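You operate a simulated robot arm through the tools that you are given. There is no shell and no other tool. Be economical: measure what you need, move in short steps, check, and stop when the job is done.

Carry out the task below with a simulated robot arm. There is one attempt and no reset: what you move stays moved.

JOB
Open the chiller door, take the pink jar and leave it on the bottom chiller shelf, then shut the door. Put the tin labelled "Caps" from the cream bench top on the shelf under the cream bench and the tin that says "Rings" on the shelf under the navy bench. Put the bottle marked "46-51" from the cream bench top on the small steel tray. Fetch the blue skimmer and stand it on top of the gripped cream board. Fetch the holed blue plate and set it on the ledge of the square steel tank. The order is free. Set down upright: pink jar, tin, bottle, blue skimmer.
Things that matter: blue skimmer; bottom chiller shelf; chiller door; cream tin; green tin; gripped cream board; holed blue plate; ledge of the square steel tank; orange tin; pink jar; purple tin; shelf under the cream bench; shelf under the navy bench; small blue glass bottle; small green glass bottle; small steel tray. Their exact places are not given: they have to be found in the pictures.

The check looks at the end state, three seconds after you hand in, the way a careful person would. Anything else that was tipped, shoved, dropped, spilled or broken makes it a failure. Lids that push on must go on centred and level and be pressed home; caps that screw on are set level and turned clockwise until they are tight.

ROBOT AND FRAMES
A 7-joint arm with a fingered hand on a trunk, on a base that drives. Base frame: it is fixed to the floor where the robot stands at the start and does not move with it; the origin is under the middle of the robot, x ahead of it, y to its left, z up. Lengths are in cm, angles in rad, forces in N, time in s.
With the tool pointing down near the work surface it reaches from about 20 to 76 cm from the robot's upright axis, wherever it stands. Its first joint turns from -2.897 to 2.897 rad. Places, roughly: blue skimmer (9x9x24 cm) [-110, 80, 80]; bottom chiller shelf [170, -30, 60]; chiller door [140, -20, 100]; cream tin, green tin, orange tin, purple tin [-200, 50, 75]; gripped cream board (16x12x4 cm) [-510, 30, 90]; holed blue plate (10x11x4 cm) [-100, 40, 70]; ledge of the square steel tank (21x42 cm) [66, 482, 64]; pink jar (7x7x11 cm) [-240, 40, 80]; shelf under the cream bench [-160, 50, 20]; shelf under the navy bench [-290, -160, 20]; small blue glass bottle, small green glass bottle [-200, 25, 75]; small steel tray (15x12x2 cm) [-140, 40, 70]. Payload 4 kg.
Tool frame: the origin (TCP) lies between the finger pads and is the grasp point; the fingertips stand 2.8 cm ahead of it; z points along the fingers, y is the line along which they close. The gripper opens to 16.8 cm. The gripper's body begins 7.9 cm behind the TCP. The gripper is a hand of 4 fingers: y runs from the thumb to the fingers, the wrist lies at [0, 0, -24.9] in the tool frame.
Orientation is told as [roll, pitch, yaw] about the base's x, y, z axes, in that order, counted from this pose: with the fingers straight down and closing along the base's y, the tool's x points along the base's -x, its y along +y and its z along -z.

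CONTROLS
- The arm moves only by the tool drive_tool. Its argument "deltas" is a list of rows, each a list of 6 numbers: the shift along the tool's x, y, z in units of 150 mm (1.0 is 150 mm), then the turn, a rotation vector about the tool's x, y, z in units of 120 degrees (1.0 is 120 degrees). In form: [[tx, ty, tz, wx, wy, wz], ...]. A call has 1 to 8 rows; each row is the pose to reach, as a shift and turn from the pose commanded when the call began, along the tool's axes at that moment. A call with a number of a shift or a turn outside -1 to 1 is refused whole. A row lasts 0.2 s, in which the tool goes at most 5 cm and 0.15 rad; a call with a longer step from one row to the next is refused whole. Where a pose cannot be reached the arm comes as near as it can. A force on the tool above 40 N (or 10 N above the force at the start of the call, whichever is more), or a blocked arm, ends the call early, and 0.2 s more pass. In this call time passes only in rows, and 0.2 s behind the last. It gives the time, the measured TCP pose, the force on the tool (base axes), the opening and the grip force at its end, in the units of the frame above (readings bear some noise), with the torque about the TCP (base axes, N m) and any sound that the robot's microphone picked up.
- Cameras (640 x 400 px; columns grow to the right, rows downward): "scene" is now at [2.28, 12.66, 141.75]; the picture's right is [-0.41, -0.91, 0.00], its down [-0.48, 0.21, -0.85] and it looks along [0.78, -0.35, -0.52] (base axes); focal length 254 px, centre (320, 200). "wrist" rides on the gripper at [6, -6, -11] in the tool frame; the picture's right is [0.71, 0.71, 0.00], its down [-0.56, 0.56, -0.61] and it looks along [-0.43, 0.43, 0.79] (tool axes); focal length 265 px, centre (320, 200).
- capture(camera): a new picture of that camera. It takes no simulated time.
- slide_trunk(by): slides the trunk up (or, below 0, down) by that many cm; the arm and the scene camera ride with it, the base frame stays. It gives what a move gives, with no picture.
- base_move(legs): drives the robot by 1 to 6 legs, each [ahead, turn to the left] in cm and rad, along the robot's own axes; the way and the turn of a leg run together, so that a leg with both is an arc; at most 150 cm and 3.142 rad a leg. The arm and the cameras ride along, it lands a little off, and it stops where it bumps. It gives what a move gives.
- move_fingers(finger1, finger2, finger3, thumb_bend): sets how far each is bent, from 0 (flat) to 1 (curled in); at 0.3 the hand is open as for a grip, at 0.7 the pads meet at the TCP. One left out holds its place. A second passes; each finger stops where it meets its share of the squeeze, and holds until it gets a number again. It is the only way to open and close the hand. It gives what a move gives, with no picture; readings hold the bend of each and the force on the fingers (four entries, about 0 where the hand has none), thumb and palm.
- turn_head(pan, tilt): turns the head with the scene camera to pan (to the left, within 2.705 rad either way) and tilt (down, from -0.506 to 1.204), counted from straight ahead of the robot. It gives what a move gives.
- locate(camera, pixels): for up to 12 pixels [column, row] of the newest picture of that camera ("zoom" is the newest enlarged one), the place [x, y, z] in the base frame of the surface seen there, good to about 0.2 cm. It takes no simulated time.
- close_up(camera, box): a new picture of the part [left, top, right, bottom] of that camera's present view, enlarged. It takes no simulated time.
- job_done(): hands the job in; it is judged then, once.

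Work in short steps. Measure before you move; look again where a grasp or a placing could have gone wrong, and mend it. You have 138 turns and 162 pictures in all, those below and enlarged ones among them. Open the gripper and draw the arm clear of the work before you hand the job in, unless the task says otherwise.

The tools are called after "Request:" as a command line: name --pt "numbers of a row" for each row, then --argument value for the rest, lists and objects as JSON in quotes. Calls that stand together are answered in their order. drive_tool: Moves the arm, as the interface text tells. Its arguments: {"type":"object","properties":{"deltas":{"type":"array"}},"required":["deltas"]} The other tools are called the same way: slide_trunk (by) slides the trunk up or down; move_fingers (finger1, finger2, finger3, thumb_bend) moves the fingers one by one; base_move (legs) drives the base; turn_head (pan, tilt) turns the head that bears the scene camera; capture (camera) takes a picture; locate (camera, pixels) gives the place of the surface under pixels of a picture; close_up (camera, box) takes an enlarged picture of a part of a camera's view; job_done () hands the job in.

At the start:

```text
t: 0.0
eef_pos: [45.51, -10.27, 110.05]
orientation: [0.001, 0.001, -0.001]
wrist_force: [-1.1, -1.3, -1.1]
torque: [-0.02, 0.03, 0.01]
width: 16.81
gripper_force: 0.0
shape: jaw
bend: [0.3, 0.3, 0.3, 0.3]
finger forces: [0.0, 0.0, 0.0, 0.0, 0.0, 0.1]
trunk travel left (down, up): [-41.9, 17.1]
robot x, y, heading: [0.3, -0.23, 0.001]
head pan, tilt: [-0.419, 0.55]
```

scene: 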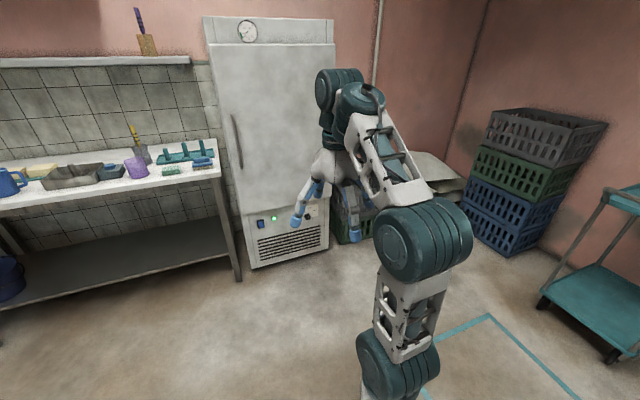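
wrist: 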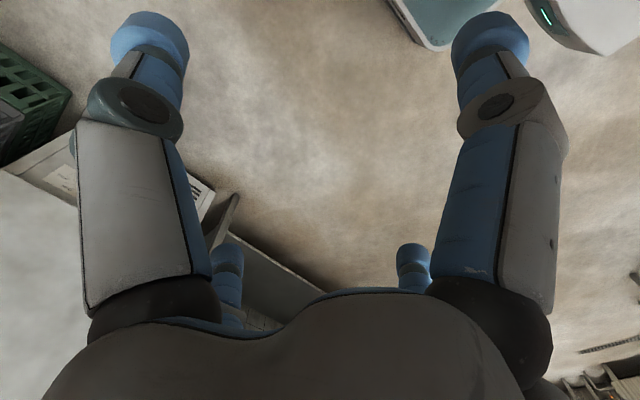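

The chiller stands ahead with its handle at about pixel (237,140). I measure the handle and door edges.

Request:
locate --camera "scene" --pixels '[[233, 118], [238, 140], [242, 165], [225, 100], [245, 205], [335, 45], [207, 45], [248, 265], [328, 245], [300, 120]]'

Request:
close_up --camera "scene" --box '[190, 10, 350, 270]'

Request:
turn_head --pan 2.6 --tilt 0.4

```text
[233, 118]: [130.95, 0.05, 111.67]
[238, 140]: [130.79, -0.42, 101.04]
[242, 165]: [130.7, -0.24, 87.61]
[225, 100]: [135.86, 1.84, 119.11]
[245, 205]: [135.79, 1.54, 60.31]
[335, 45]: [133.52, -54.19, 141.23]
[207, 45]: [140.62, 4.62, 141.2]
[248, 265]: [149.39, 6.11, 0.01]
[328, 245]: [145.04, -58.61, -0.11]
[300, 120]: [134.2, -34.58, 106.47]
```

```text
1.54 times, centred on (270, 140) of scene
```

zoom: 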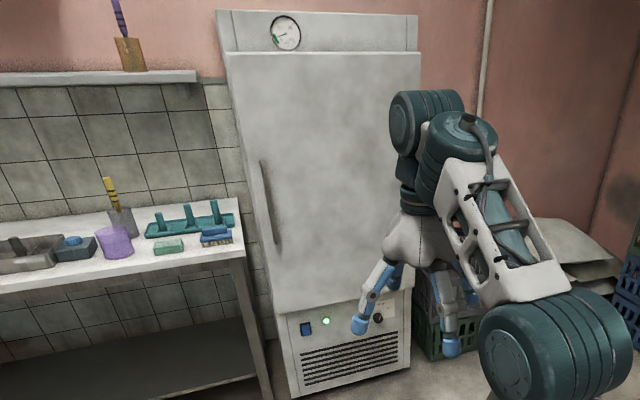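

```text
t: 2.6
eef_pos: [45.41, -10.27, 110.04]
orientation: [0.003, -0.001, 0.001]
wrist_force: [0.8, -0.5, 0.2]
torque: [0.01, -0.02, -0.01]
width: 16.8
gripper_force: 0.1
shape: jaw
bend: [0.3, 0.3, 0.3, 0.3]
finger forces: [0.0, 0.0, 0.1, 0.0, 0.0, 0.0]
trunk travel left (down, up): [-41.9, 17.1]
robot x, y, heading: [-0.04, 0.35, -0.002]
head pan, tilt: [2.601, 0.4]
```

The handle is at about (130.8, -0.3, 80–114). Now I look at the back.

Request:
capture --camera "scene"

Request:
turn_head --pan 1.5 --tilt 0.4

Request:
capture --camera "scene"

Request:
turn_head --pan -2.6 --tilt 0.4

Request:
capture --camera "scene"

```text
158 pictures are left
```

scene: 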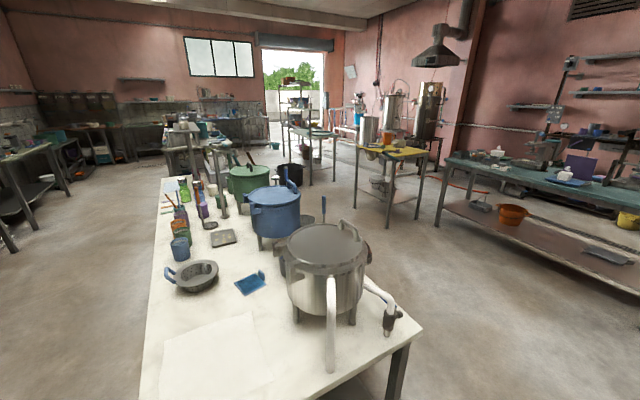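

```text
t: 3.9
eef_pos: [45.41, -10.24, 109.95]
orientation: [0.001, 0.0, 0.0]
wrist_force: [-0.9, -0.2, 0.9]
torque: [0.01, -0.01, 0.03]
width: 16.77
gripper_force: 0.0
shape: jaw
bend: [0.3, 0.3, 0.3, 0.3]
finger forces: [0.0, 0.0, 0.0, 0.1, 0.1, 0.0]
trunk travel left (down, up): [-41.9, 17.1]
robot x, y, heading: [-0.09, 0.09, -0.002]
head pan, tilt: [1.499, 0.4]
```

```text
157 pictures are left
```

scene: 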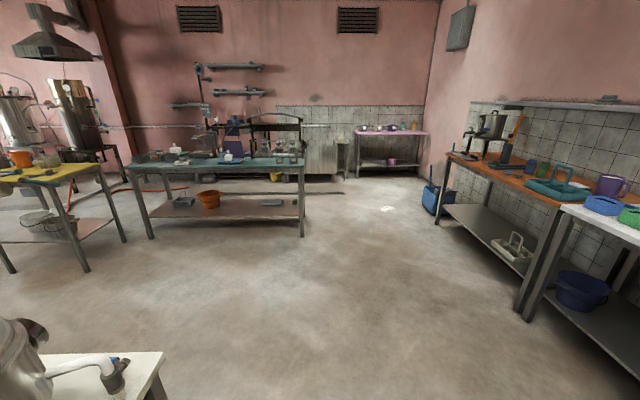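

```text
t: 7.3
eef_pos: [45.51, -10.26, 110.01]
orientation: [0.003, 0.001, 0.001]
wrist_force: [0.4, -0.5, -0.9]
torque: [-0.04, 0.0, 0.03]
width: 16.79
gripper_force: 0.1
shape: jaw
bend: [0.3, 0.3, 0.3, 0.3]
finger forces: [0.0, 0.0, 0.0, 0.0, 0.1, 0.0]
trunk travel left (down, up): [-41.9, 17.1]
robot x, y, heading: [-0.14, -0.21, -0.002]
head pan, tilt: [-2.601, 0.4]
```

```text
156 pictures are left
```

scene: 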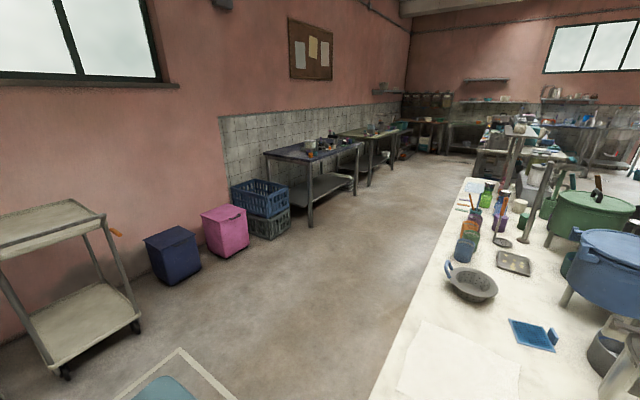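

The cream bench lies behind me. I enlarge it and locate landmarks.

Request:
close_up --camera "scene" --box '[440, 160, 600, 300]'

Request:
locate --camera "scene" --pixels '[[370, 395], [458, 210], [470, 180], [530, 335], [553, 345], [514, 263], [472, 285], [465, 250], [486, 195], [310, 225], [265, 152], [590, 215]]'

Request:
turn_head --pan 2.68 --tilt 0.6

Request:
capture --camera "scene"

```text
2.86 times, centred on (520, 230) of scene
```

zoom: 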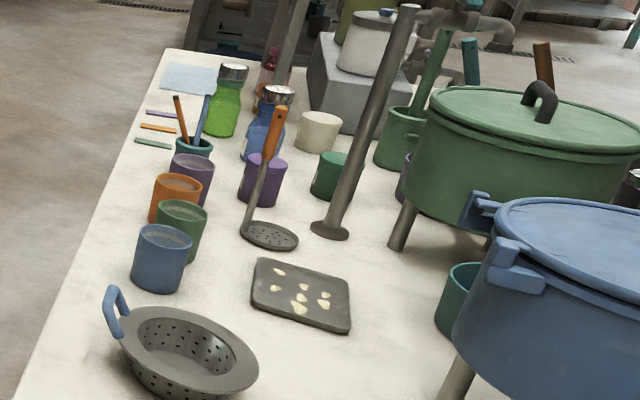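

```text
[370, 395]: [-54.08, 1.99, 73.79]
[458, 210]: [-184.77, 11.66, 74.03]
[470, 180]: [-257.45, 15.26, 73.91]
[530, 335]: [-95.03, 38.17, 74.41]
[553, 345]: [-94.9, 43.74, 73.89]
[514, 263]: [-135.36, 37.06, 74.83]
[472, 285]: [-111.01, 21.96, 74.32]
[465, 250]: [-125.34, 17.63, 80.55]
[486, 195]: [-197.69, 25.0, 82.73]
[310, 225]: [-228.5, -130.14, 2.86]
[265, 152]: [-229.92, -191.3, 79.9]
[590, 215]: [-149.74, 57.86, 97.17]
```

```text
t: 11.4
eef_pos: [45.47, -10.27, 110.02]
orientation: [0.002, 0.0, -0.001]
wrist_force: [0.3, 0.5, 0.1]
torque: [-0.01, -0.01, -0.02]
width: 16.79
gripper_force: 0.1
shape: jaw
bend: [0.3, 0.3, 0.3, 0.3]
finger forces: [0.0, 0.0, 0.0, 0.0, 0.0, 0.0]
trunk travel left (down, up): [-41.9, 17.1]
robot x, y, heading: [-0.18, -0.08, 0.003]
head pan, tilt: [2.681, 0.6]
```

```text
154 pictures are left
```

scene: 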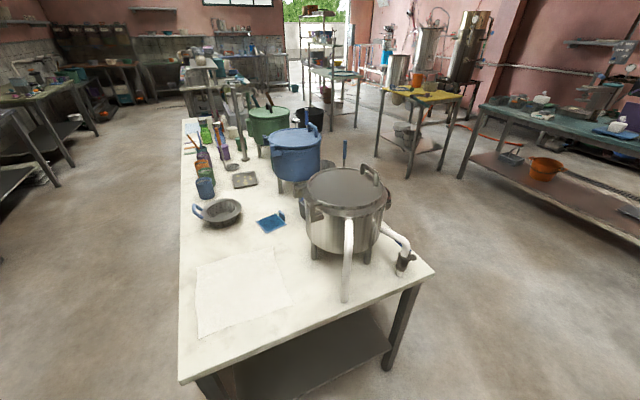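

The layout is clear enough: bench top z≈74, its south edge at y≈2–15. First I open the chiller: turn the hand horizontal, facing ahead, while reaching out.

Request:
drive_tool --pt "-0.125 0 0 0 -0.0716 0" --pt "-0.25 0 0 0 -0.1432 0" --pt "-0.375 0 0 0 -0.2148 0" --pt "-0.5 0 0 0 -0.2864 0" --pt "-0.625 0 0 0 -0.358 0" --pt "-0.75 0 0 0 -0.4296 0" --pt "-0.875 0 0 0 -0.5012 0" --pt "-1 0 0 0 -0.5728 0"

Request:
drive_tool --pt "-0.12 0 0.31 0 -0.06 0" --pt "-0.24 0 0.62 0 -0.12 0" --pt "-0.362 0 0.932 0 -0.177 0"

Request:
turn_head --pan 0 --tilt 0.4

Request:
capture --camera "scene"

Request:
capture --camera "wrist"

```text
t: 13.2
eef_pos: [60.44, -10.24, 110.04]
orientation: [0.0, -1.201, -0.002]
wrist_force: [0.0, -0.5, -0.2]
torque: [-0.01, 0.01, -0.02]
width: 16.81
gripper_force: 0.1
shape: jaw
bend: [0.3, 0.3, 0.3, 0.3]
finger forces: [0.0, 0.0, 0.0, 0.0, 0.0, 0.1]
trunk travel left (down, up): [-41.9, 17.1]
robot x, y, heading: [-0.07, -0.24, -0.003]
head pan, tilt: [2.681, 0.6]
```

```text
refused: row 3 steps farther than a row can; nothing moved
```

```text
t: 15.6
eef_pos: [60.36, -10.17, 110.09]
orientation: [0.002, -1.198, -0.003]
wrist_force: [0.5, 0.4, 1.2]
torque: [0.0, 0.0, 0.01]
width: 16.81
gripper_force: 0.1
shape: jaw
bend: [0.3, 0.3, 0.3, 0.3]
finger forces: [0.1, 0.1, 0.1, 0.0, 0.0, 0.1]
trunk travel left (down, up): [-41.9, 17.1]
robot x, y, heading: [0.09, -0.08, 0.005]
head pan, tilt: [0.0, 0.4]
```

```text
153 pictures are left
```

scene: 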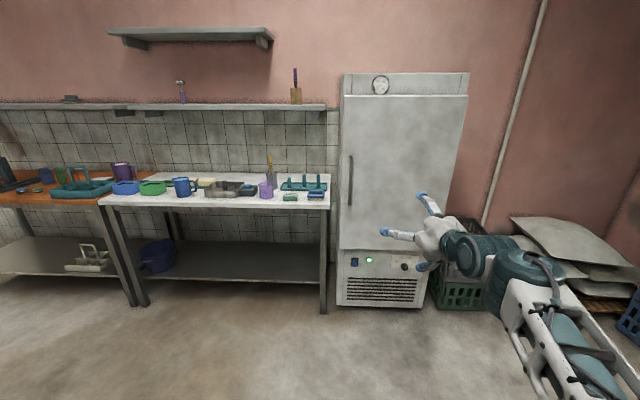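

```text
152 pictures are left
```

wrist: 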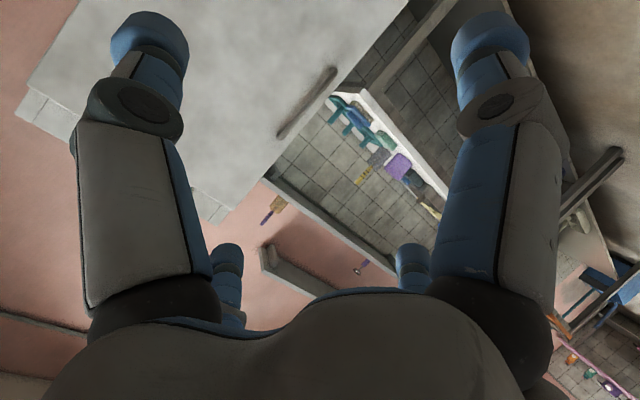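

The hand seems to have four digits in a cross. I finish the turn and test which finger is which by bending finger1 and finger2 differently.

Request:
drive_tool --pt "-0.1 0 0.25 0 -0.06 0" --pt "-0.19 0 0.5 0 -0.12 0" --pt "-0.28 0 0.72 0 -0.177 0" --pt "-0.362 0 0.932 0 -0.177 0"

Request:
move_fingers --finger1 0.7 --finger2 0.5

Request:
capture --camera "wrist"

Request:
close_up --camera "scene" --box '[340, 160, 500, 280]'

```text
t: 16.6
eef_pos: [75.41, -10.15, 109.9]
orientation: [1.675, -1.571, -1.675]
wrist_force: [-0.1, 0.3, 0.1]
torque: [-0.01, 0.02, 0.03]
width: 16.82
gripper_force: 0.1
shape: jaw
bend: [0.3, 0.3, 0.3, 0.3]
finger forces: [0.1, 0.0, 0.0, 0.0, 0.1, 0.0]
trunk travel left (down, up): [-41.9, 17.1]
robot x, y, heading: [-0.19, 0.45, 0.003]
head pan, tilt: [0.0, 0.4]
```

```text
t: 17.6
eef_pos: [75.38, -10.16, 109.8]
orientation: [1.055, -1.57, -1.052]
wrist_force: [0.8, -0.2, 0.6]
torque: [0.02, -0.01, -0.03]
width: 7.92
gripper_force: 0.1
shape: fingers
bend: [0.7, 0.5, 0.3, 0.3]
finger forces: [0.0, 0.0, 0.0, 0.0, 0.0, 0.1]
trunk travel left (down, up): [-41.9, 17.1]
robot x, y, heading: [0.16, 0.04, 0.003]
head pan, tilt: [0.0, 0.4]
```

```text
151 pictures are left
```

wrist: 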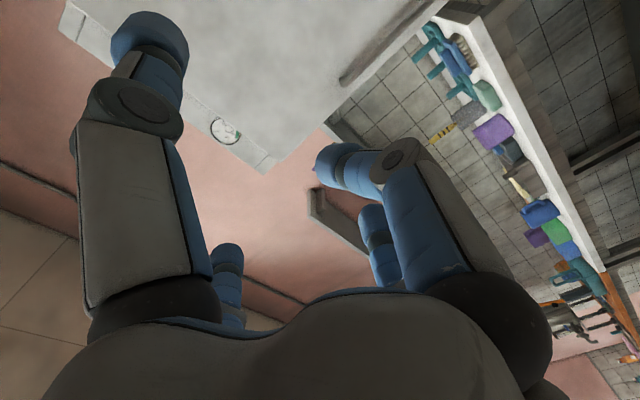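

```text
3.33 times, centred on (420, 220) of scene
```

zoom: 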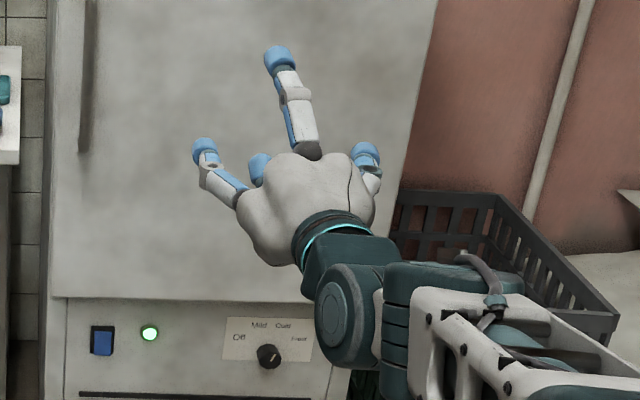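

Finger1 is at +x, finger2 at +y, finger3 at −x and the thumb at −y of the tool, a cross. For the vertical bar I roll the hand 45° so the bar passes between digits, shift to y≈0, and drive up.

Request:
move_fingers --finger1 0.3 --finger2 0.3

Request:
drive_tool --pt "0.1 0.11 0 0 0 0.0625" --pt "0.2 0.22 0 0 0 0.125" --pt "0.3 0.33 0 0 0 0.1875" --pt "0.4 0.44 0 0 0 0.25" --pt "0.6 0.55 0 0 0 0.3125" --pt "0.8 0.667 0 0 0 0.375"

Request:
base_move --legs '[[42, 0]]'

Request:
turn_head --pan 0 --tilt 0.6

Request:
capture --camera "scene"

Request:
capture --camera "wrist"

```text
t: 18.6
eef_pos: [75.45, -10.24, 109.84]
orientation: [1.07, -1.57, -1.07]
wrist_force: [1.2, 0.0, 0.3]
torque: [-0.03, -0.04, -0.02]
width: 11.69
gripper_force: 0.2
shape: fingers
bend: [0.3, 0.3, 0.3, 0.3]
finger forces: [0.0, 0.0, 0.0, 0.1, 0.0, 0.0]
trunk travel left (down, up): [-41.9, 17.1]
robot x, y, heading: [0.3, 0.24, 0.001]
head pan, tilt: [0.0, 0.4]
```

```text
t: 20.0
eef_pos: [75.53, -0.25, 98.07]
orientation: [1.571, -0.78, -1.571]
wrist_force: [0.0, -0.6, -0.2]
torque: [-0.01, 0.0, -0.02]
width: 11.71
gripper_force: 0.0
shape: fingers
bend: [0.3, 0.3, 0.3, 0.3]
finger forces: [0.1, 0.0, 0.0, 0.0, 0.0, 0.0]
trunk travel left (down, up): [-41.9, 17.1]
robot x, y, heading: [-0.25, 0.27, -0.001]
head pan, tilt: [0.0, 0.4]
```

```text
t: 22.6
eef_pos: [117.33, -0.1, 98.07]
orientation: [1.569, -0.785, -1.569]
wrist_force: [0.5, -0.4, 0.2]
torque: [-0.01, 0.02, 0.02]
width: 11.73
gripper_force: 0.0
shape: fingers
bend: [0.3, 0.3, 0.3, 0.3]
finger forces: [0.0, 0.0, 0.0, 0.1, 0.0, 0.0]
trunk travel left (down, up): [-41.9, 17.1]
robot x, y, heading: [41.97, -0.23, 0.005]
head pan, tilt: [0.0, 0.4]
```

```text
t: 23.3
eef_pos: [117.25, -0.11, 98.0]
orientation: [1.57, -0.784, -1.568]
wrist_force: [-0.4, 0.3, 0.1]
torque: [0.0, 0.0, 0.04]
width: 11.71
gripper_force: 0.0
shape: fingers
bend: [0.3, 0.3, 0.3, 0.3]
finger forces: [0.0, 0.0, 0.0, 0.0, 0.0, 0.0]
trunk travel left (down, up): [-41.9, 17.1]
robot x, y, heading: [42.02, 0.14, 0.003]
head pan, tilt: [0.0, 0.6]
```

```text
149 pictures are left
```

scene: 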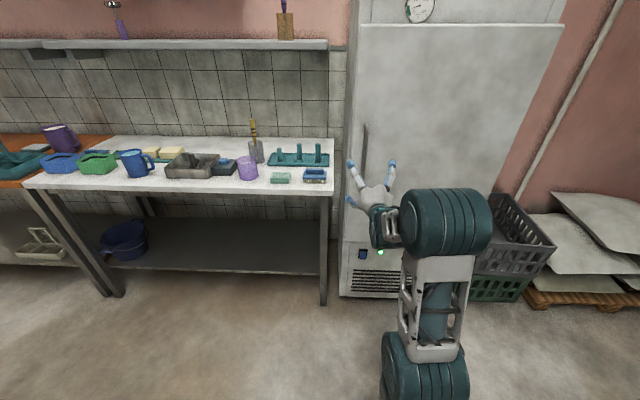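

```text
148 pictures are left
```

wrist: 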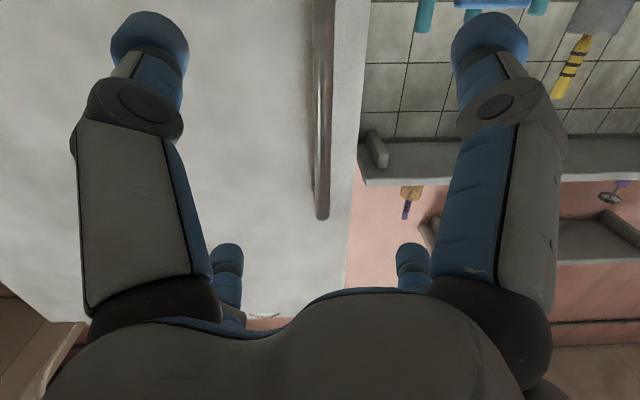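

The bar is centred at column 322 in the wrist picture. I advance 13.3 cm and close.

Request:
drive_tool --pt "0 0 0.3 0 0 0" --pt "0 0 0.6 0 0 0" --pt "0 0 0.8 0 0 0" --pt "0 0 0.9 0 0 0"

Request:
move_fingers --finger1 0.75 --finger2 0.75 --finger3 0.75 --thumb_bend 0.75

Request:
capture --camera "wrist"

```text
t: 24.3
eef_pos: [130.88, -0.25, 97.96]
orientation: [1.569, -0.784, -1.57]
wrist_force: [-0.2, 1.1, 0.6]
torque: [0.01, 0.01, 0.01]
width: 11.7
gripper_force: 0.0
shape: fingers
bend: [0.3, 0.3, 0.3, 0.3]
finger forces: [0.1, 0.0, 0.0, 0.0, 0.1, 0.0]
trunk travel left (down, up): [-41.9, 17.1]
robot x, y, heading: [41.48, 0.21, -0.002]
head pan, tilt: [0.0, 0.6]
```

```text
t: 25.3
eef_pos: [130.93, -0.09, 97.94]
orientation: [1.569, -0.783, -1.567]
wrist_force: [4.1, 2.5, 1.0]
torque: [-0.02, 0.01, -0.03]
width: 0.31
gripper_force: 19.8
shape: fingers
bend: [0.72, 0.72, 0.72, 0.69]
finger forces: [10.5, 10.1, 8.4, 0.0, 10.9, 0.1]
trunk travel left (down, up): [-41.9, 17.1]
robot x, y, heading: [41.77, -0.03, 0.002]
head pan, tilt: [0.0, 0.6]
```

```text
147 pictures are left
```

wrist: 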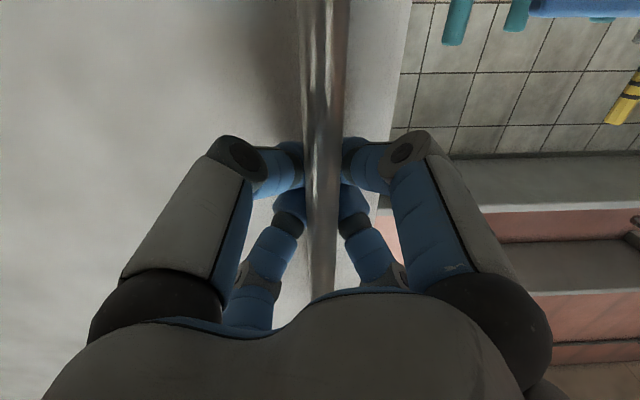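

The bar is held at about 10 N per finger. I pull along the door's arc (hinge near y≈−57).

Request:
drive_tool --pt "-0.0137 -0.0137 -0.151 -0.0135 0.0135 0" --pt "-0.031 -0.031 -0.303 -0.027 0.027 0" --pt "-0.053 -0.053 -0.452 -0.0405 0.0405 0" --pt "-0.08 -0.08 -0.6 -0.054 0.054 0" --pt "-0.11 -0.11 -0.747 -0.0675 0.0675 0" --pt "-0.145 -0.145 -0.893 -0.081 0.081 0"

Request:
capture --camera "scene"

```text
t: 26.7
eef_pos: [117.29, -2.92, 98.0]
orientation: [1.569, -0.785, -1.325]
wrist_force: [-4.5, 13.9, 0.5]
torque: [-0.04, 0.01, 0.07]
width: 0.2
gripper_force: 17.0
shape: fingers
bend: [0.72, 0.72, 0.73, 0.69]
finger forces: [11.3, 11.0, 0.0, 0.0, 10.5, 0.0]
trunk travel left (down, up): [-41.9, 17.1]
robot x, y, heading: [41.82, -0.21, 0.004]
head pan, tilt: [0.0, 0.6]
```

```text
146 pictures are left
```

scene: 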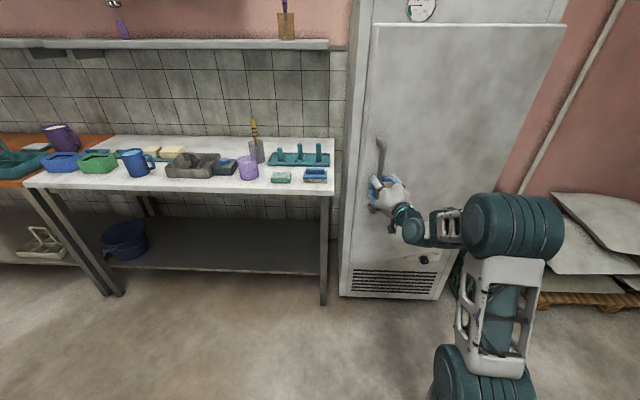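

The door is about 14° open; a +y reaction means a bit less lateral shift. I continue the arc.

Request:
drive_tool --pt "-0.005 -0.005 -0.114 -0.01 0.01 0" --pt "-0.0105 -0.0105 -0.228 -0.0203 0.0203 0" --pt "-0.02 -0.02 -0.342 -0.0304 0.0304 0" --pt "-0.0306 -0.0306 -0.455 -0.0405 0.0405 0" --pt "-0.045 -0.045 -0.567 -0.0506 0.0506 0" --pt "-0.06 -0.06 -0.68 -0.0608 0.0608 0" --pt "-0.08 -0.08 -0.79 -0.071 0.071 0" --pt "-0.1 -0.1 -0.9 -0.081 0.081 0"

Request:
drive_tool --pt "-0.005 -0.005 -0.114 -0.01 0.01 0" --pt "-0.0105 -0.0105 -0.228 -0.0203 0.0203 0" --pt "-0.02 -0.02 -0.342 -0.0304 0.0304 0" --pt "-0.0306 -0.0306 -0.455 -0.0405 0.0405 0" --pt "-0.045 -0.045 -0.567 -0.0506 0.0506 0" --pt "-0.06 -0.06 -0.68 -0.0608 0.0608 0" --pt "-0.08 -0.08 -0.79 -0.071 0.071 0" --pt "-0.1 -0.1 -0.9 -0.081 0.081 0"

Request:
capture --camera "scene"

```text
t: 28.5
eef_pos: [105.01, -8.86, 97.99]
orientation: [1.573, -0.786, -1.097]
wrist_force: [8.5, -13.1, 3.8]
torque: [-0.08, -0.04, -0.09]
width: 0.08
gripper_force: 22.5
shape: fingers
bend: [0.73, 0.73, 0.73, 0.69]
finger forces: [7.0, 7.1, 12.7, 0.1, 19.4, 0.1]
trunk travel left (down, up): [-41.9, 17.1]
robot x, y, heading: [41.88, 0.01, -0.004]
head pan, tilt: [0.0, 0.6]
```

```text
t: 29.6
eef_pos: [99.27, -13.32, 98.03]
orientation: [1.578, -0.791, -0.995]
wrist_force: [9.3, -10.9, -0.7]
torque: [-0.09, -0.01, -0.03]
width: 0.03
gripper_force: 20.1
shape: fingers
bend: [0.73, 0.73, 0.73, 0.69]
finger forces: [0.2, 9.6, 11.8, 0.0, 17.8, 0.0]
trunk travel left (down, up): [-41.9, 17.1]
robot x, y, heading: [41.72, 0.3, -0.001]
head pan, tilt: [0.0, 0.6]
stopped in row 5: the force on the tool passed its limit at 42 N (the readings are from after the stop); the commanded pose is now the measured one
```

```text
145 pictures are left
```

scene: 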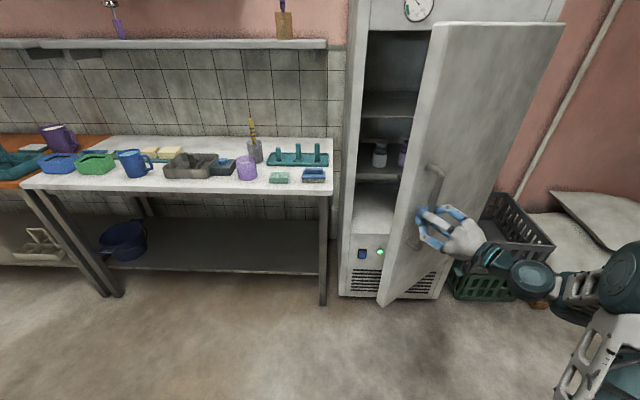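

The door is about 35° open and the hand now strains. I release, back off, go round the door's edge and will push from its inner side.

Request:
move_fingers --finger1 0.3 --finger2 0.3 --finger3 0.3 --thumb_bend 0.3

Request:
drive_tool --pt "0 0 -0.3 0 0 0" --pt "0 0 -0.6 0 0 0"

Request:
drive_tool --pt "0.2 0.2 0 0 0 0" --pt "0.4 0.4 0 0 0 0" --pt "0.6 0.6 0 0 0 0" --pt "0.8 0.8 0 0 0 0"

Request:
drive_tool --pt "0.08 0.08 0.07 0.0485 -0.0485 0" --pt "0.16 0.16 0.14 0.097 -0.097 0" --pt "0.24 0.24 0.21 0.1455 -0.1455 0" --pt "0.317 0.317 0.288 0.194 -0.194 0"

Request:
move_fingers --finger1 0.7 --finger2 0.7 --finger3 0.7 --thumb_bend 0.7

Request:
capture --camera "scene"

```text
t: 30.6
eef_pos: [99.09, -12.94, 98.16]
orientation: [1.577, -0.787, -0.985]
wrist_force: [-0.4, -0.5, -0.4]
torque: [0.01, 0.0, -0.03]
width: 11.7
gripper_force: 0.1
shape: fingers
bend: [0.3, 0.3, 0.3, 0.3]
finger forces: [0.0, 0.0, 0.0, 0.0, 0.0, 0.1]
trunk travel left (down, up): [-41.9, 17.1]
robot x, y, heading: [41.68, 0.0, 0.002]
head pan, tilt: [0.0, 0.6]
```

```text
t: 31.2
eef_pos: [91.54, -17.96, 98.3]
orientation: [1.577, -0.787, -0.985]
wrist_force: [-0.2, 0.4, -0.1]
torque: [0.04, -0.03, 0.02]
width: 11.71
gripper_force: 0.1
shape: fingers
bend: [0.3, 0.3, 0.3, 0.3]
finger forces: [0.1, 0.0, 0.0, 0.1, 0.0, 0.0]
trunk travel left (down, up): [-41.9, 17.1]
robot x, y, heading: [41.75, 0.24, 0.005]
head pan, tilt: [0.0, 0.6]
```

```text
t: 32.2
eef_pos: [82.07, -3.78, 98.11]
orientation: [1.577, -0.788, -0.987]
wrist_force: [0.7, 0.0, -0.7]
torque: [0.0, 0.0, 0.02]
width: 11.68
gripper_force: 0.1
shape: fingers
bend: [0.3, 0.3, 0.3, 0.3]
finger forces: [0.1, 0.0, 0.0, 0.1, 0.0, 0.1]
trunk travel left (down, up): [-41.9, 17.1]
robot x, y, heading: [41.69, 0.1, -0.001]
head pan, tilt: [0.0, 0.6]
```

```text
t: 33.1
eef_pos: [80.9, 2.64, 99.05]
orientation: [1.581, -0.79, -1.161]
wrist_force: [-0.4, -0.2, -0.5]
torque: [0.01, -0.01, 0.01]
width: 11.74
gripper_force: 0.1
shape: fingers
bend: [0.3, 0.3, 0.3, 0.3]
finger forces: [0.0, 0.0, 0.0, 0.0, 0.1, 0.0]
out of reach, approached as far as the arm can: row 2, 3, 4
trunk travel left (down, up): [-41.9, 17.1]
robot x, y, heading: [41.72, 0.1, -0.002]
head pan, tilt: [0.0, 0.6]
stopped in row 4: the arm was blocked; the commanded pose is now the measured one
```

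```text
t: 34.1
eef_pos: [80.7, 2.46, 99.16]
orientation: [1.581, -0.792, -1.159]
wrist_force: [-0.5, 0.2, -0.4]
torque: [0.0, 0.01, 0.03]
width: 0.19
gripper_force: 0.1
shape: fingers
bend: [0.69, 0.69, 0.69, 0.69]
finger forces: [0.1, 0.1, 0.1, 0.1, 0.1, 0.0]
trunk travel left (down, up): [-41.9, 17.1]
robot x, y, heading: [41.64, 0.28, -0.005]
head pan, tilt: [0.0, 0.6]
```

```text
144 pictures are left
```

scene: 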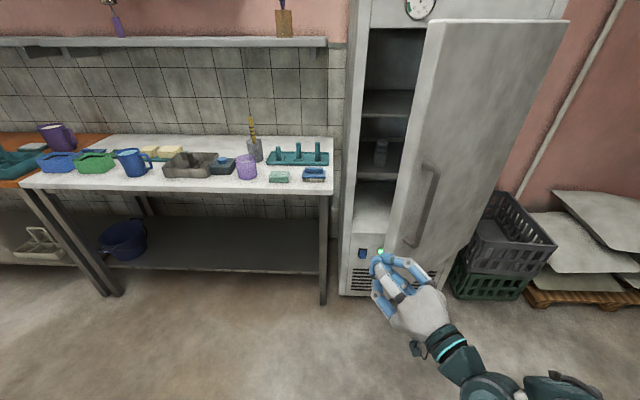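

The arm is too folded there. I back the base, straighten the hand to face ahead while extending, and then drive forward past the door edge on its left.

Request:
base_move --legs '[[-15, 0]]'

Request:
drive_tool --pt "-0.07 -0.07 0.23 0.035 -0.035 0" --pt "-0.14 -0.14 0.46 0.07 -0.07 0" --pt "-0.21 -0.21 0.69 0.104 -0.104 0" --pt "-0.283 -0.283 0.917 0.138 -0.138 0"

Request:
base_move --legs '[[30, 0]]'

Request:
capture --camera "scene"

```text
t: 35.5
eef_pos: [65.7, 2.48, 99.19]
orientation: [1.581, -0.79, -1.163]
wrist_force: [-1.2, 0.6, 0.4]
torque: [0.02, 0.0, 0.0]
width: 0.18
gripper_force: 0.1
shape: fingers
bend: [0.69, 0.69, 0.69, 0.69]
finger forces: [0.0, 0.1, 0.0, 0.1, 0.1, 0.1]
trunk travel left (down, up): [-41.9, 17.1]
robot x, y, heading: [27.0, -0.0, -0.005]
head pan, tilt: [0.0, 0.6]
```

```text
t: 36.5
eef_pos: [69.56, -9.17, 102.69]
orientation: [1.594, -0.788, -1.515]
wrist_force: [0.8, -0.4, 0.4]
torque: [0.0, 0.02, -0.01]
width: 0.14
gripper_force: 0.1
shape: fingers
bend: [0.69, 0.69, 0.69, 0.69]
finger forces: [0.0, 0.0, 0.0, 0.0, 0.1, 0.0]
out of reach, approached as far as the arm can: row 1, 2, 3, 4
trunk travel left (down, up): [-41.9, 17.1]
robot x, y, heading: [26.85, -0.04, -0.001]
head pan, tilt: [0.0, 0.6]
```

```text
t: 38.5
eef_pos: [99.81, -8.54, 102.67]
orientation: [1.592, -0.789, -1.501]
wrist_force: [-17.6, 22.2, -2.9]
torque: [0.1, 0.03, -0.22]
width: 0.06
gripper_force: 13.8
shape: fingers
bend: [0.69, 0.69, 0.69, 0.7]
finger forces: [0.0, 0.0, 12.6, 0.1, 15.1, 0.0]
trunk travel left (down, up): [-41.9, 17.1]
robot x, y, heading: [57.09, -0.09, 0.003]
head pan, tilt: [0.0, 0.6]
```

```text
143 pictures are left
```

scene: 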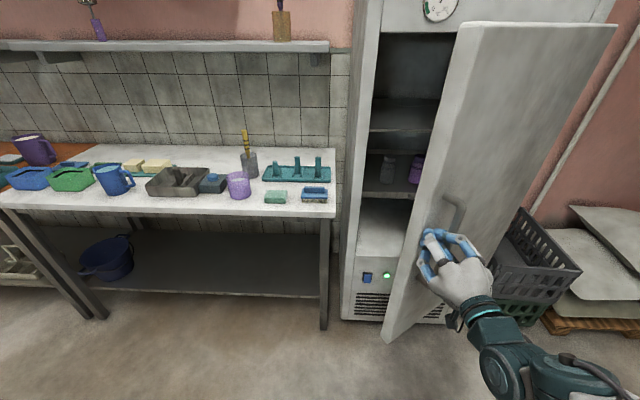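

My hand landed on the door's front near the edge instead of left of it. I back off 10 cm, shift left 13 cm and look.

Request:
base_move --legs '[[-10, 0]]'

Request:
drive_tool --pt "0.2 0.2 0.05 0 0 0" --pt "0.4 0.4 0.1 0 0 0" --pt "0.6 0.6 0.15 0 0 0"

Request:
capture --camera "scene"

```text
t: 39.6
eef_pos: [89.85, -8.83, 102.53]
orientation: [1.59, -0.787, -1.504]
wrist_force: [-0.1, 0.2, 0.6]
torque: [-0.03, -0.03, -0.02]
width: 0.13
gripper_force: 0.0
shape: fingers
bend: [0.69, 0.69, 0.69, 0.69]
finger forces: [0.1, 0.0, 0.1, 0.0, 0.0, 0.1]
trunk travel left (down, up): [-41.9, 17.1]
robot x, y, heading: [47.27, -0.22, 0.002]
head pan, tilt: [0.0, 0.6]
```

```text
t: 40.4
eef_pos: [89.9, -8.84, 102.63]
orientation: [1.59, -0.787, -1.503]
wrist_force: [0.4, 0.0, -0.7]
torque: [0.01, 0.02, -0.01]
width: 0.13
gripper_force: 0.0
shape: fingers
bend: [0.69, 0.69, 0.69, 0.69]
finger forces: [0.1, 0.0, 0.0, 0.0, 0.0, 0.1]
out of reach, approached as far as the arm can: row 1, 2, 3
trunk travel left (down, up): [-41.9, 17.1]
robot x, y, heading: [46.83, 0.28, 0.002]
head pan, tilt: [0.0, 0.6]
```

```text
142 pictures are left
```

scene: 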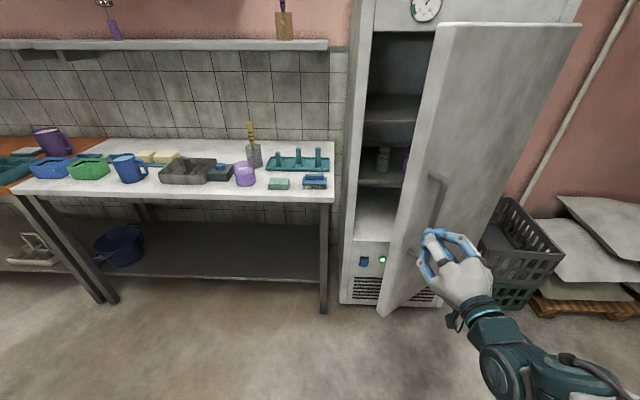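

The arm sits at a joint limit; I undo the 45° roll to free it.

Request:
drive_tool --pt "0 0 0 0 0 -0.0625" --pt "0 0 0 0 0 -0.125" --pt "0 0 0 0 0 -0.1875" --pt "0 0 0 0 0 -0.25" --pt "0 0 0 0 0 -0.3125" --pt "0 0 0 0 0 -0.375"

Request:
drive_tool --pt "0 0.3 0 0 0 0" --pt "0 0.6 0 0 0 0" --pt "0 0.9 0 0 0 0"

```text
t: 41.8
eef_pos: [90.09, -8.79, 102.46]
orientation: [-2.889, -1.556, 2.968]
wrist_force: [0.7, -0.6, -0.4]
torque: [0.01, -0.02, -0.02]
width: 0.15
gripper_force: 0.0
shape: fingers
bend: [0.69, 0.69, 0.69, 0.69]
finger forces: [0.1, 0.0, 0.0, 0.1, 0.0, 0.0]
trunk travel left (down, up): [-41.9, 17.1]
robot x, y, heading: [46.96, 0.04, 0.0]
head pan, tilt: [0.0, 0.6]
```

```text
t: 42.6
eef_pos: [90.08, -8.87, 102.52]
orientation: [-3.029, -1.557, 3.112]
wrist_force: [-0.2, 0.0, -0.4]
torque: [0.01, -0.02, -0.02]
width: 0.15
gripper_force: 0.0
shape: fingers
bend: [0.69, 0.69, 0.69, 0.69]
finger forces: [0.0, 0.1, 0.0, 0.1, 0.0, 0.1]
out of reach, approached as far as the arm can: row 1, 2, 3
trunk travel left (down, up): [-41.9, 17.1]
robot x, y, heading: [46.82, -0.06, 0.005]
head pan, tilt: [0.0, 0.6]
```

The wrist is simply too near the robot's axis (folded). I back up 25 cm and extend the arm straight ahead first, then left.

Request:
base_move --legs '[[-25, 0]]'

Request:
drive_tool --pt "0 0 0.3 0 0 0" --pt "0 0 0.6 0 0 0" --pt "0 0 0.9 0 0 0"

Request:
drive_tool --pt "0 0.2 0.2 0 0 0" --pt "0 0.4 0.4 0 0 0" --pt "0 0.6 0.6 0 0 0" --pt "0 0.8 0.8 0 0 0"

```text
t: 44.5
eef_pos: [64.88, -9.02, 102.52]
orientation: [-3.039, -1.555, 3.119]
wrist_force: [0.0, 0.3, -0.2]
torque: [0.0, 0.02, -0.03]
width: 0.12
gripper_force: 0.0
shape: fingers
bend: [0.69, 0.69, 0.69, 0.69]
finger forces: [0.1, 0.1, 0.0, 0.0, 0.0, 0.1]
trunk travel left (down, up): [-41.9, 17.1]
robot x, y, heading: [21.82, -0.28, 0.0]
head pan, tilt: [0.0, 0.6]
```

```text
t: 45.3
eef_pos: [78.4, -7.84, 102.81]
orientation: [-3.019, -1.556, 3.097]
wrist_force: [0.2, 0.2, 0.4]
torque: [-0.02, 0.04, -0.02]
width: 0.15
gripper_force: 0.0
shape: fingers
bend: [0.69, 0.69, 0.69, 0.69]
finger forces: [0.0, 0.1, 0.0, 0.0, 0.0, 0.0]
trunk travel left (down, up): [-41.9, 17.1]
robot x, y, heading: [21.62, -0.05, -0.001]
head pan, tilt: [0.0, 0.6]
```

```text
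t: 46.3
eef_pos: [89.41, 5.08, 102.82]
orientation: [-3.049, -1.556, 3.128]
wrist_force: [-0.1, -0.8, -0.3]
torque: [0.01, -0.01, 0.02]
width: 0.15
gripper_force: 0.0
shape: fingers
bend: [0.69, 0.69, 0.69, 0.69]
finger forces: [0.0, 0.0, 0.1, 0.1, 0.0, 0.0]
trunk travel left (down, up): [-41.9, 17.1]
robot x, y, heading: [21.92, 0.15, -0.001]
head pan, tilt: [0.0, 0.6]
```

Now the hand faces ahead at (89, 5). I drive 22 cm in and sweep the closed hand to −y against the door's inner side.

Request:
base_move --legs '[[22, 0]]'

Request:
drive_tool --pt "0 -0.2 0 0 0 0" --pt "0 -0.4 0 0 0 0" --pt "0 -0.6 0 0 0 0" --pt "0 -0.8 0 0 0 0" --pt "0 -1 0 0 0 0"

Request:
drive_tool --pt "0 -0.2 -0.05 0 0 0" --pt "0 -0.4 -0.1 0 0 0" --pt "0 -0.6 -0.15 0 0 0" --pt "0 -0.8 -0.2 0 0 0" --pt "0 -1 -0.25 0 0 0"

Request:
capture --camera "scene"

```text
t: 48.0
eef_pos: [111.38, 5.07, 102.87]
orientation: [-3.033, -1.557, 3.114]
wrist_force: [0.1, -0.2, 0.2]
torque: [0.01, -0.01, -0.01]
width: 0.12
gripper_force: 0.0
shape: fingers
bend: [0.69, 0.69, 0.69, 0.69]
finger forces: [0.1, 0.0, 0.0, 0.1, 0.1, 0.0]
trunk travel left (down, up): [-41.9, 17.1]
robot x, y, heading: [43.74, -0.0, 0.006]
head pan, tilt: [0.0, 0.6]
```

```text
t: 48.5
eef_pos: [111.46, 2.27, 102.82]
orientation: [2.335, -1.553, -2.221]
wrist_force: [-7.3, 10.1, 5.4]
torque: [0.27, 1.13, -1.77]
width: 0.18
gripper_force: 0.0
shape: fingers
bend: [0.69, 0.69, 0.69, 0.69]
finger forces: [0.0, 0.0, 0.0, 0.1, 0.1, 0.0]
trunk travel left (down, up): [-41.9, 17.1]
robot x, y, heading: [43.65, -0.1, 0.006]
head pan, tilt: [0.0, 0.6]
stopped in row 2: the force on the tool passed its limit at 49 N (the readings are from after the stop); the commanded pose is now the measured one
```

```text
t: 48.8
eef_pos: [111.22, 2.25, 102.94]
orientation: [2.113, -1.541, -1.976]
wrist_force: [-6.4, 10.6, 6.4]
torque: [0.16, 1.2, -1.78]
width: 0.17
gripper_force: 0.0
shape: fingers
bend: [0.69, 0.69, 0.69, 0.69]
finger forces: [0.0, 0.1, 0.1, 0.1, 0.1, 0.1]
trunk travel left (down, up): [-41.9, 17.1]
robot x, y, heading: [43.83, -0.11, 0.006]
head pan, tilt: [0.0, 0.6]
stopped in row 1: the force on the tool passed its limit at 53 N (the readings are from after the stop); the commanded pose is now the measured one
```

```text
141 pictures are left
```

scene: 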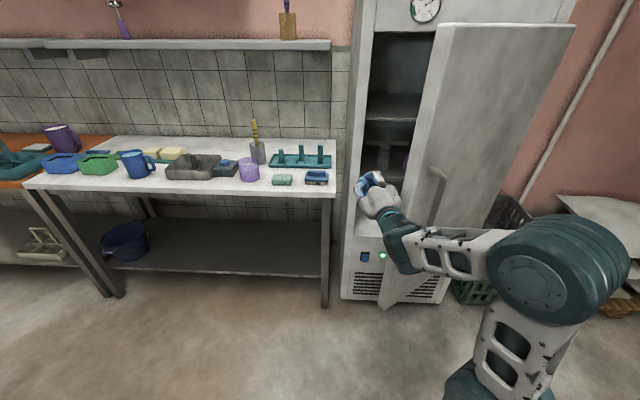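

The hand pressed on the door's end face. I move left, yaw the fingers about 40° to the right to hook behind the edge, and then pull back with the base.

Request:
drive_tool --pt "0 0.25 0 0 0 0" --pt "0 0.4 0 0.067 0 0" --pt "0 0.4 0 0.134 0 0" --pt "0 0.4 0 0.2 0 0" --pt "0 0.4 0 0.267 0 0" --pt "0 0.4 0 0.334 0 0"

Request:
drive_tool --pt "0 -0.06 0.2 0 0 0" --pt "0 -0.12 0.4 0 0 0" --pt "0 -0.18 0.6 0 0 0" --pt "0 -0.25 0.8 0 0 0"

Request:
capture --camera "scene"

Request:
capture --camera "wrist"

```text
t: 50.2
eef_pos: [110.56, 7.77, 103.03]
orientation: [1.325, -1.543, -1.898]
wrist_force: [0.1, -0.7, 0.4]
torque: [-0.04, 0.02, 0.04]
width: 0.12
gripper_force: 0.0
shape: fingers
bend: [0.69, 0.69, 0.69, 0.69]
finger forces: [0.1, 0.0, 0.0, 0.1, 0.0, 0.0]
trunk travel left (down, up): [-41.9, 17.1]
robot x, y, heading: [44.15, 0.09, 0.011]
head pan, tilt: [0.0, 0.6]
```

```text
t: 51.2
eef_pos: [118.82, -1.96, 102.91]
orientation: [1.319, -1.544, -1.891]
wrist_force: [0.7, 0.8, -0.1]
torque: [0.0, 0.02, -0.02]
width: 0.14
gripper_force: 0.1
shape: fingers
bend: [0.69, 0.69, 0.69, 0.69]
finger forces: [0.0, 0.1, 0.1, 0.0, 0.1, 0.0]
trunk travel left (down, up): [-41.9, 17.1]
robot x, y, heading: [43.75, -0.07, 0.01]
head pan, tilt: [0.0, 0.6]
```

```text
140 pictures are left
```

scene: 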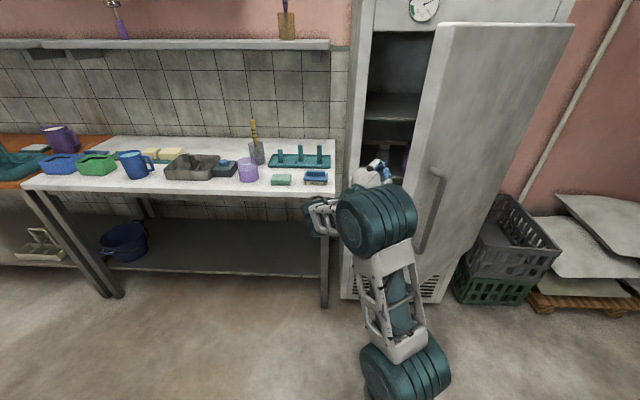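

```text
139 pictures are left
```

wrist: 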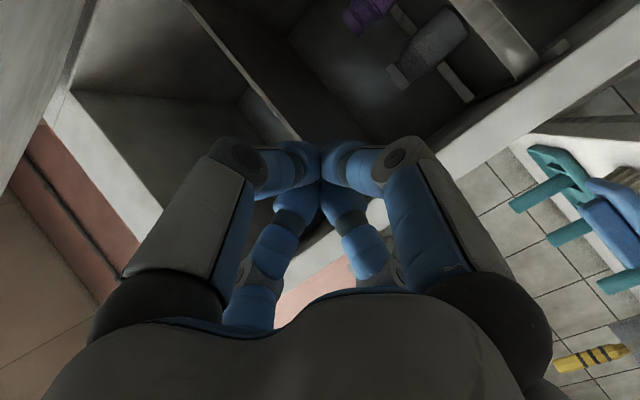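

The fingers are behind the edge. I insert 5 cm more and pull back with the base 25 cm.

Request:
drive_tool --pt "0 0 0.17 0 0 0" --pt "0 0 0.34 0 0 0"

Request:
base_move --legs '[[-25, 0]]'

Request:
capture --camera "scene"

```text
t: 51.8
eef_pos: [123.13, -4.67, 102.8]
orientation: [1.293, -1.546, -1.865]
wrist_force: [0.3, -0.5, 0.0]
torque: [0.05, -0.01, 0.03]
width: 0.16
gripper_force: 0.1
shape: fingers
bend: [0.69, 0.69, 0.69, 0.69]
finger forces: [0.1, 0.1, 0.0, 0.0, 0.1, 0.1]
trunk travel left (down, up): [-41.9, 17.1]
robot x, y, heading: [44.05, -0.24, 0.008]
head pan, tilt: [0.0, 0.6]
```

```text
t: 53.7
eef_pos: [97.98, -4.65, 102.73]
orientation: [1.317, -1.546, -1.884]
wrist_force: [0.3, -0.3, 0.6]
torque: [-0.02, 0.0, -0.02]
width: 0.13
gripper_force: 0.1
shape: fingers
bend: [0.69, 0.69, 0.69, 0.69]
finger forces: [0.0, 0.0, 0.0, 0.0, 0.1, 0.1]
trunk travel left (down, up): [-41.9, 17.1]
robot x, y, heading: [18.51, -0.2, 0.01]
head pan, tilt: [0.0, 0.6]
```

```text
138 pictures are left
```

scene: 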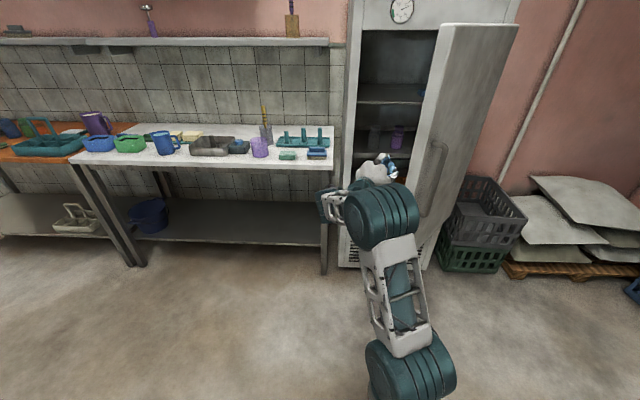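

The door opened further. I measure its edge.

Request:
locate --camera "scene" --pixels '[[434, 60], [425, 130], [420, 255], [450, 100], [510, 30], [437, 160], [440, 45]]'

```text
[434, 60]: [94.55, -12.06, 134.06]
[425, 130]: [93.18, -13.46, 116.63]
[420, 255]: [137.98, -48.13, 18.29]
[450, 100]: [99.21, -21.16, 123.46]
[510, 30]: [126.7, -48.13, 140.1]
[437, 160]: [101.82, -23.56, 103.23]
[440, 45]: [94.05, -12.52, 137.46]
```

The door stands at 45°, its inner corner near (97, −9). I insert along its inner face, then sweep the hand outward.

Request:
drive_tool --pt "0 0.02 0.23 0 0 0" --pt "0 0.04 0.46 0 0 0" --pt "0 0.06 0.69 0 0 0"

Request:
drive_tool --pt "0 -0.16 -0.03 0 0 0" --pt "0 -0.32 -0.06 0 0 0" --pt "0 -0.48 -0.09 0 0 0" --pt "0 -0.64 -0.11 0 0 0" --pt "0 -0.8 -0.14 0 0 0" --pt "0 -0.97 -0.17 0 0 0"

Request:
drive_tool --pt "0 -0.16 -0.03 0 0 0" --pt "0 -0.32 -0.06 0 0 0" --pt "0 -0.48 -0.09 0 0 0" --pt "0 -0.64 -0.11 0 0 0" --pt "0 -0.8 -0.14 0 0 0" --pt "0 -0.97 -0.17 0 0 0"

Request:
capture --camera "scene"

```text
t: 54.5
eef_pos: [107.38, -9.57, 102.81]
orientation: [1.327, -1.543, -1.893]
wrist_force: [-0.3, -0.2, 0.6]
torque: [0.01, 0.01, -0.01]
width: 0.14
gripper_force: 0.1
shape: fingers
bend: [0.69, 0.69, 0.69, 0.69]
finger forces: [0.0, 0.0, 0.0, 0.0, 0.1, 0.0]
trunk travel left (down, up): [-41.9, 17.1]
robot x, y, heading: [18.85, -0.34, 0.009]
head pan, tilt: [0.0, 0.6]
```

```text
t: 55.9
eef_pos: [97.19, -20.42, 102.32]
orientation: [1.31, -1.542, -1.88]
wrist_force: [-0.7, 0.0, 0.4]
torque: [-0.02, -0.01, 0.01]
width: 0.15
gripper_force: 0.0
shape: fingers
bend: [0.69, 0.69, 0.69, 0.69]
finger forces: [0.0, 0.1, 0.0, 0.1, 0.1, 0.0]
trunk travel left (down, up): [-41.9, 17.1]
robot x, y, heading: [18.62, 0.03, 0.007]
head pan, tilt: [0.0, 0.6]
```

```text
t: 57.3
eef_pos: [87.23, -31.28, 102.23]
orientation: [1.321, -1.544, -1.891]
wrist_force: [0.3, -0.7, 0.2]
torque: [0.0, 0.0, 0.0]
width: 0.16
gripper_force: 0.1
shape: fingers
bend: [0.69, 0.69, 0.69, 0.69]
finger forces: [0.0, 0.1, 0.0, 0.0, 0.0, 0.0]
trunk travel left (down, up): [-41.9, 17.1]
robot x, y, heading: [18.62, -0.22, 0.01]
head pan, tilt: [0.0, 0.6]
```

```text
137 pictures are left
```

scene: 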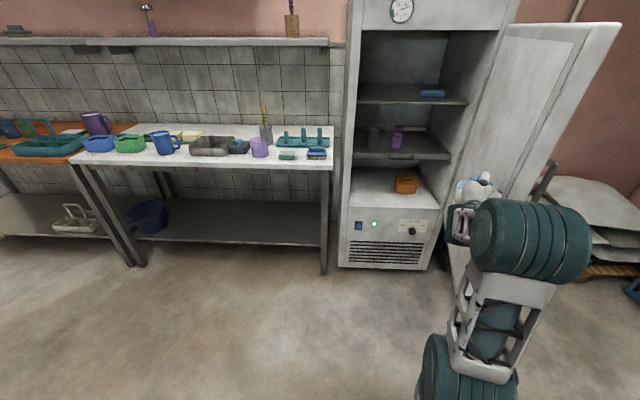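

The door swings freely now. One more sweep to −y, then I measure the door and the bottom shelf.

Request:
drive_tool --pt "0 -0.16 0 0 0 0" --pt "0 -0.32 0 0 0 0" --pt "0 -0.48 0 0 0 0" --pt "0 -0.64 0 0 0 0" --pt "0 -0.8 0 0 0 0" --pt "0 -0.97 0 0 0 0"

Request:
drive_tool --pt "0 0.3 -0.1 0 0 0" --pt "0 0.6 -0.2 0 0 0" --pt "0 0.9 -0.3 0 0 0"

Request:
turn_head --pan -0.1 --tilt 0.5

Request:
capture --camera "scene"

```text
t: 58.7
eef_pos: [79.37, -43.7, 101.73]
orientation: [1.332, -1.544, -1.901]
wrist_force: [0.3, 0.6, -0.8]
torque: [0.02, -0.03, -0.02]
width: 0.15
gripper_force: 0.0
shape: fingers
bend: [0.69, 0.69, 0.69, 0.69]
finger forces: [0.1, 0.0, 0.0, 0.1, 0.0, 0.0]
trunk travel left (down, up): [-41.9, 17.1]
robot x, y, heading: [18.74, -0.57, 0.014]
head pan, tilt: [0.0, 0.6]
```

```text
t: 59.5
eef_pos: [83.03, -29.68, 102.13]
orientation: [1.298, -1.545, -1.868]
wrist_force: [0.5, 0.3, 0.3]
torque: [-0.01, 0.0, 0.01]
width: 0.15
gripper_force: 0.0
shape: fingers
bend: [0.69, 0.69, 0.69, 0.69]
finger forces: [0.1, 0.1, 0.1, 0.1, 0.0, 0.1]
trunk travel left (down, up): [-41.9, 17.1]
robot x, y, heading: [18.73, -0.09, 0.006]
head pan, tilt: [0.0, 0.6]
```

```text
t: 60.1
eef_pos: [82.98, -29.91, 102.07]
orientation: [1.31, -1.545, -1.879]
wrist_force: [-0.9, 0.2, -0.1]
torque: [-0.02, 0.0, -0.02]
width: 0.15
gripper_force: 0.1
shape: fingers
bend: [0.69, 0.69, 0.69, 0.69]
finger forces: [0.0, 0.0, 0.0, 0.1, 0.0, 0.0]
trunk travel left (down, up): [-41.9, 17.1]
robot x, y, heading: [18.82, -0.32, 0.007]
head pan, tilt: [-0.099, 0.499]
```

```text
136 pictures are left
```

scene: 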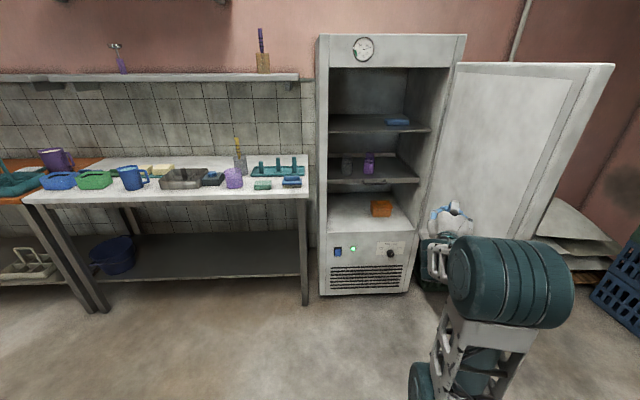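

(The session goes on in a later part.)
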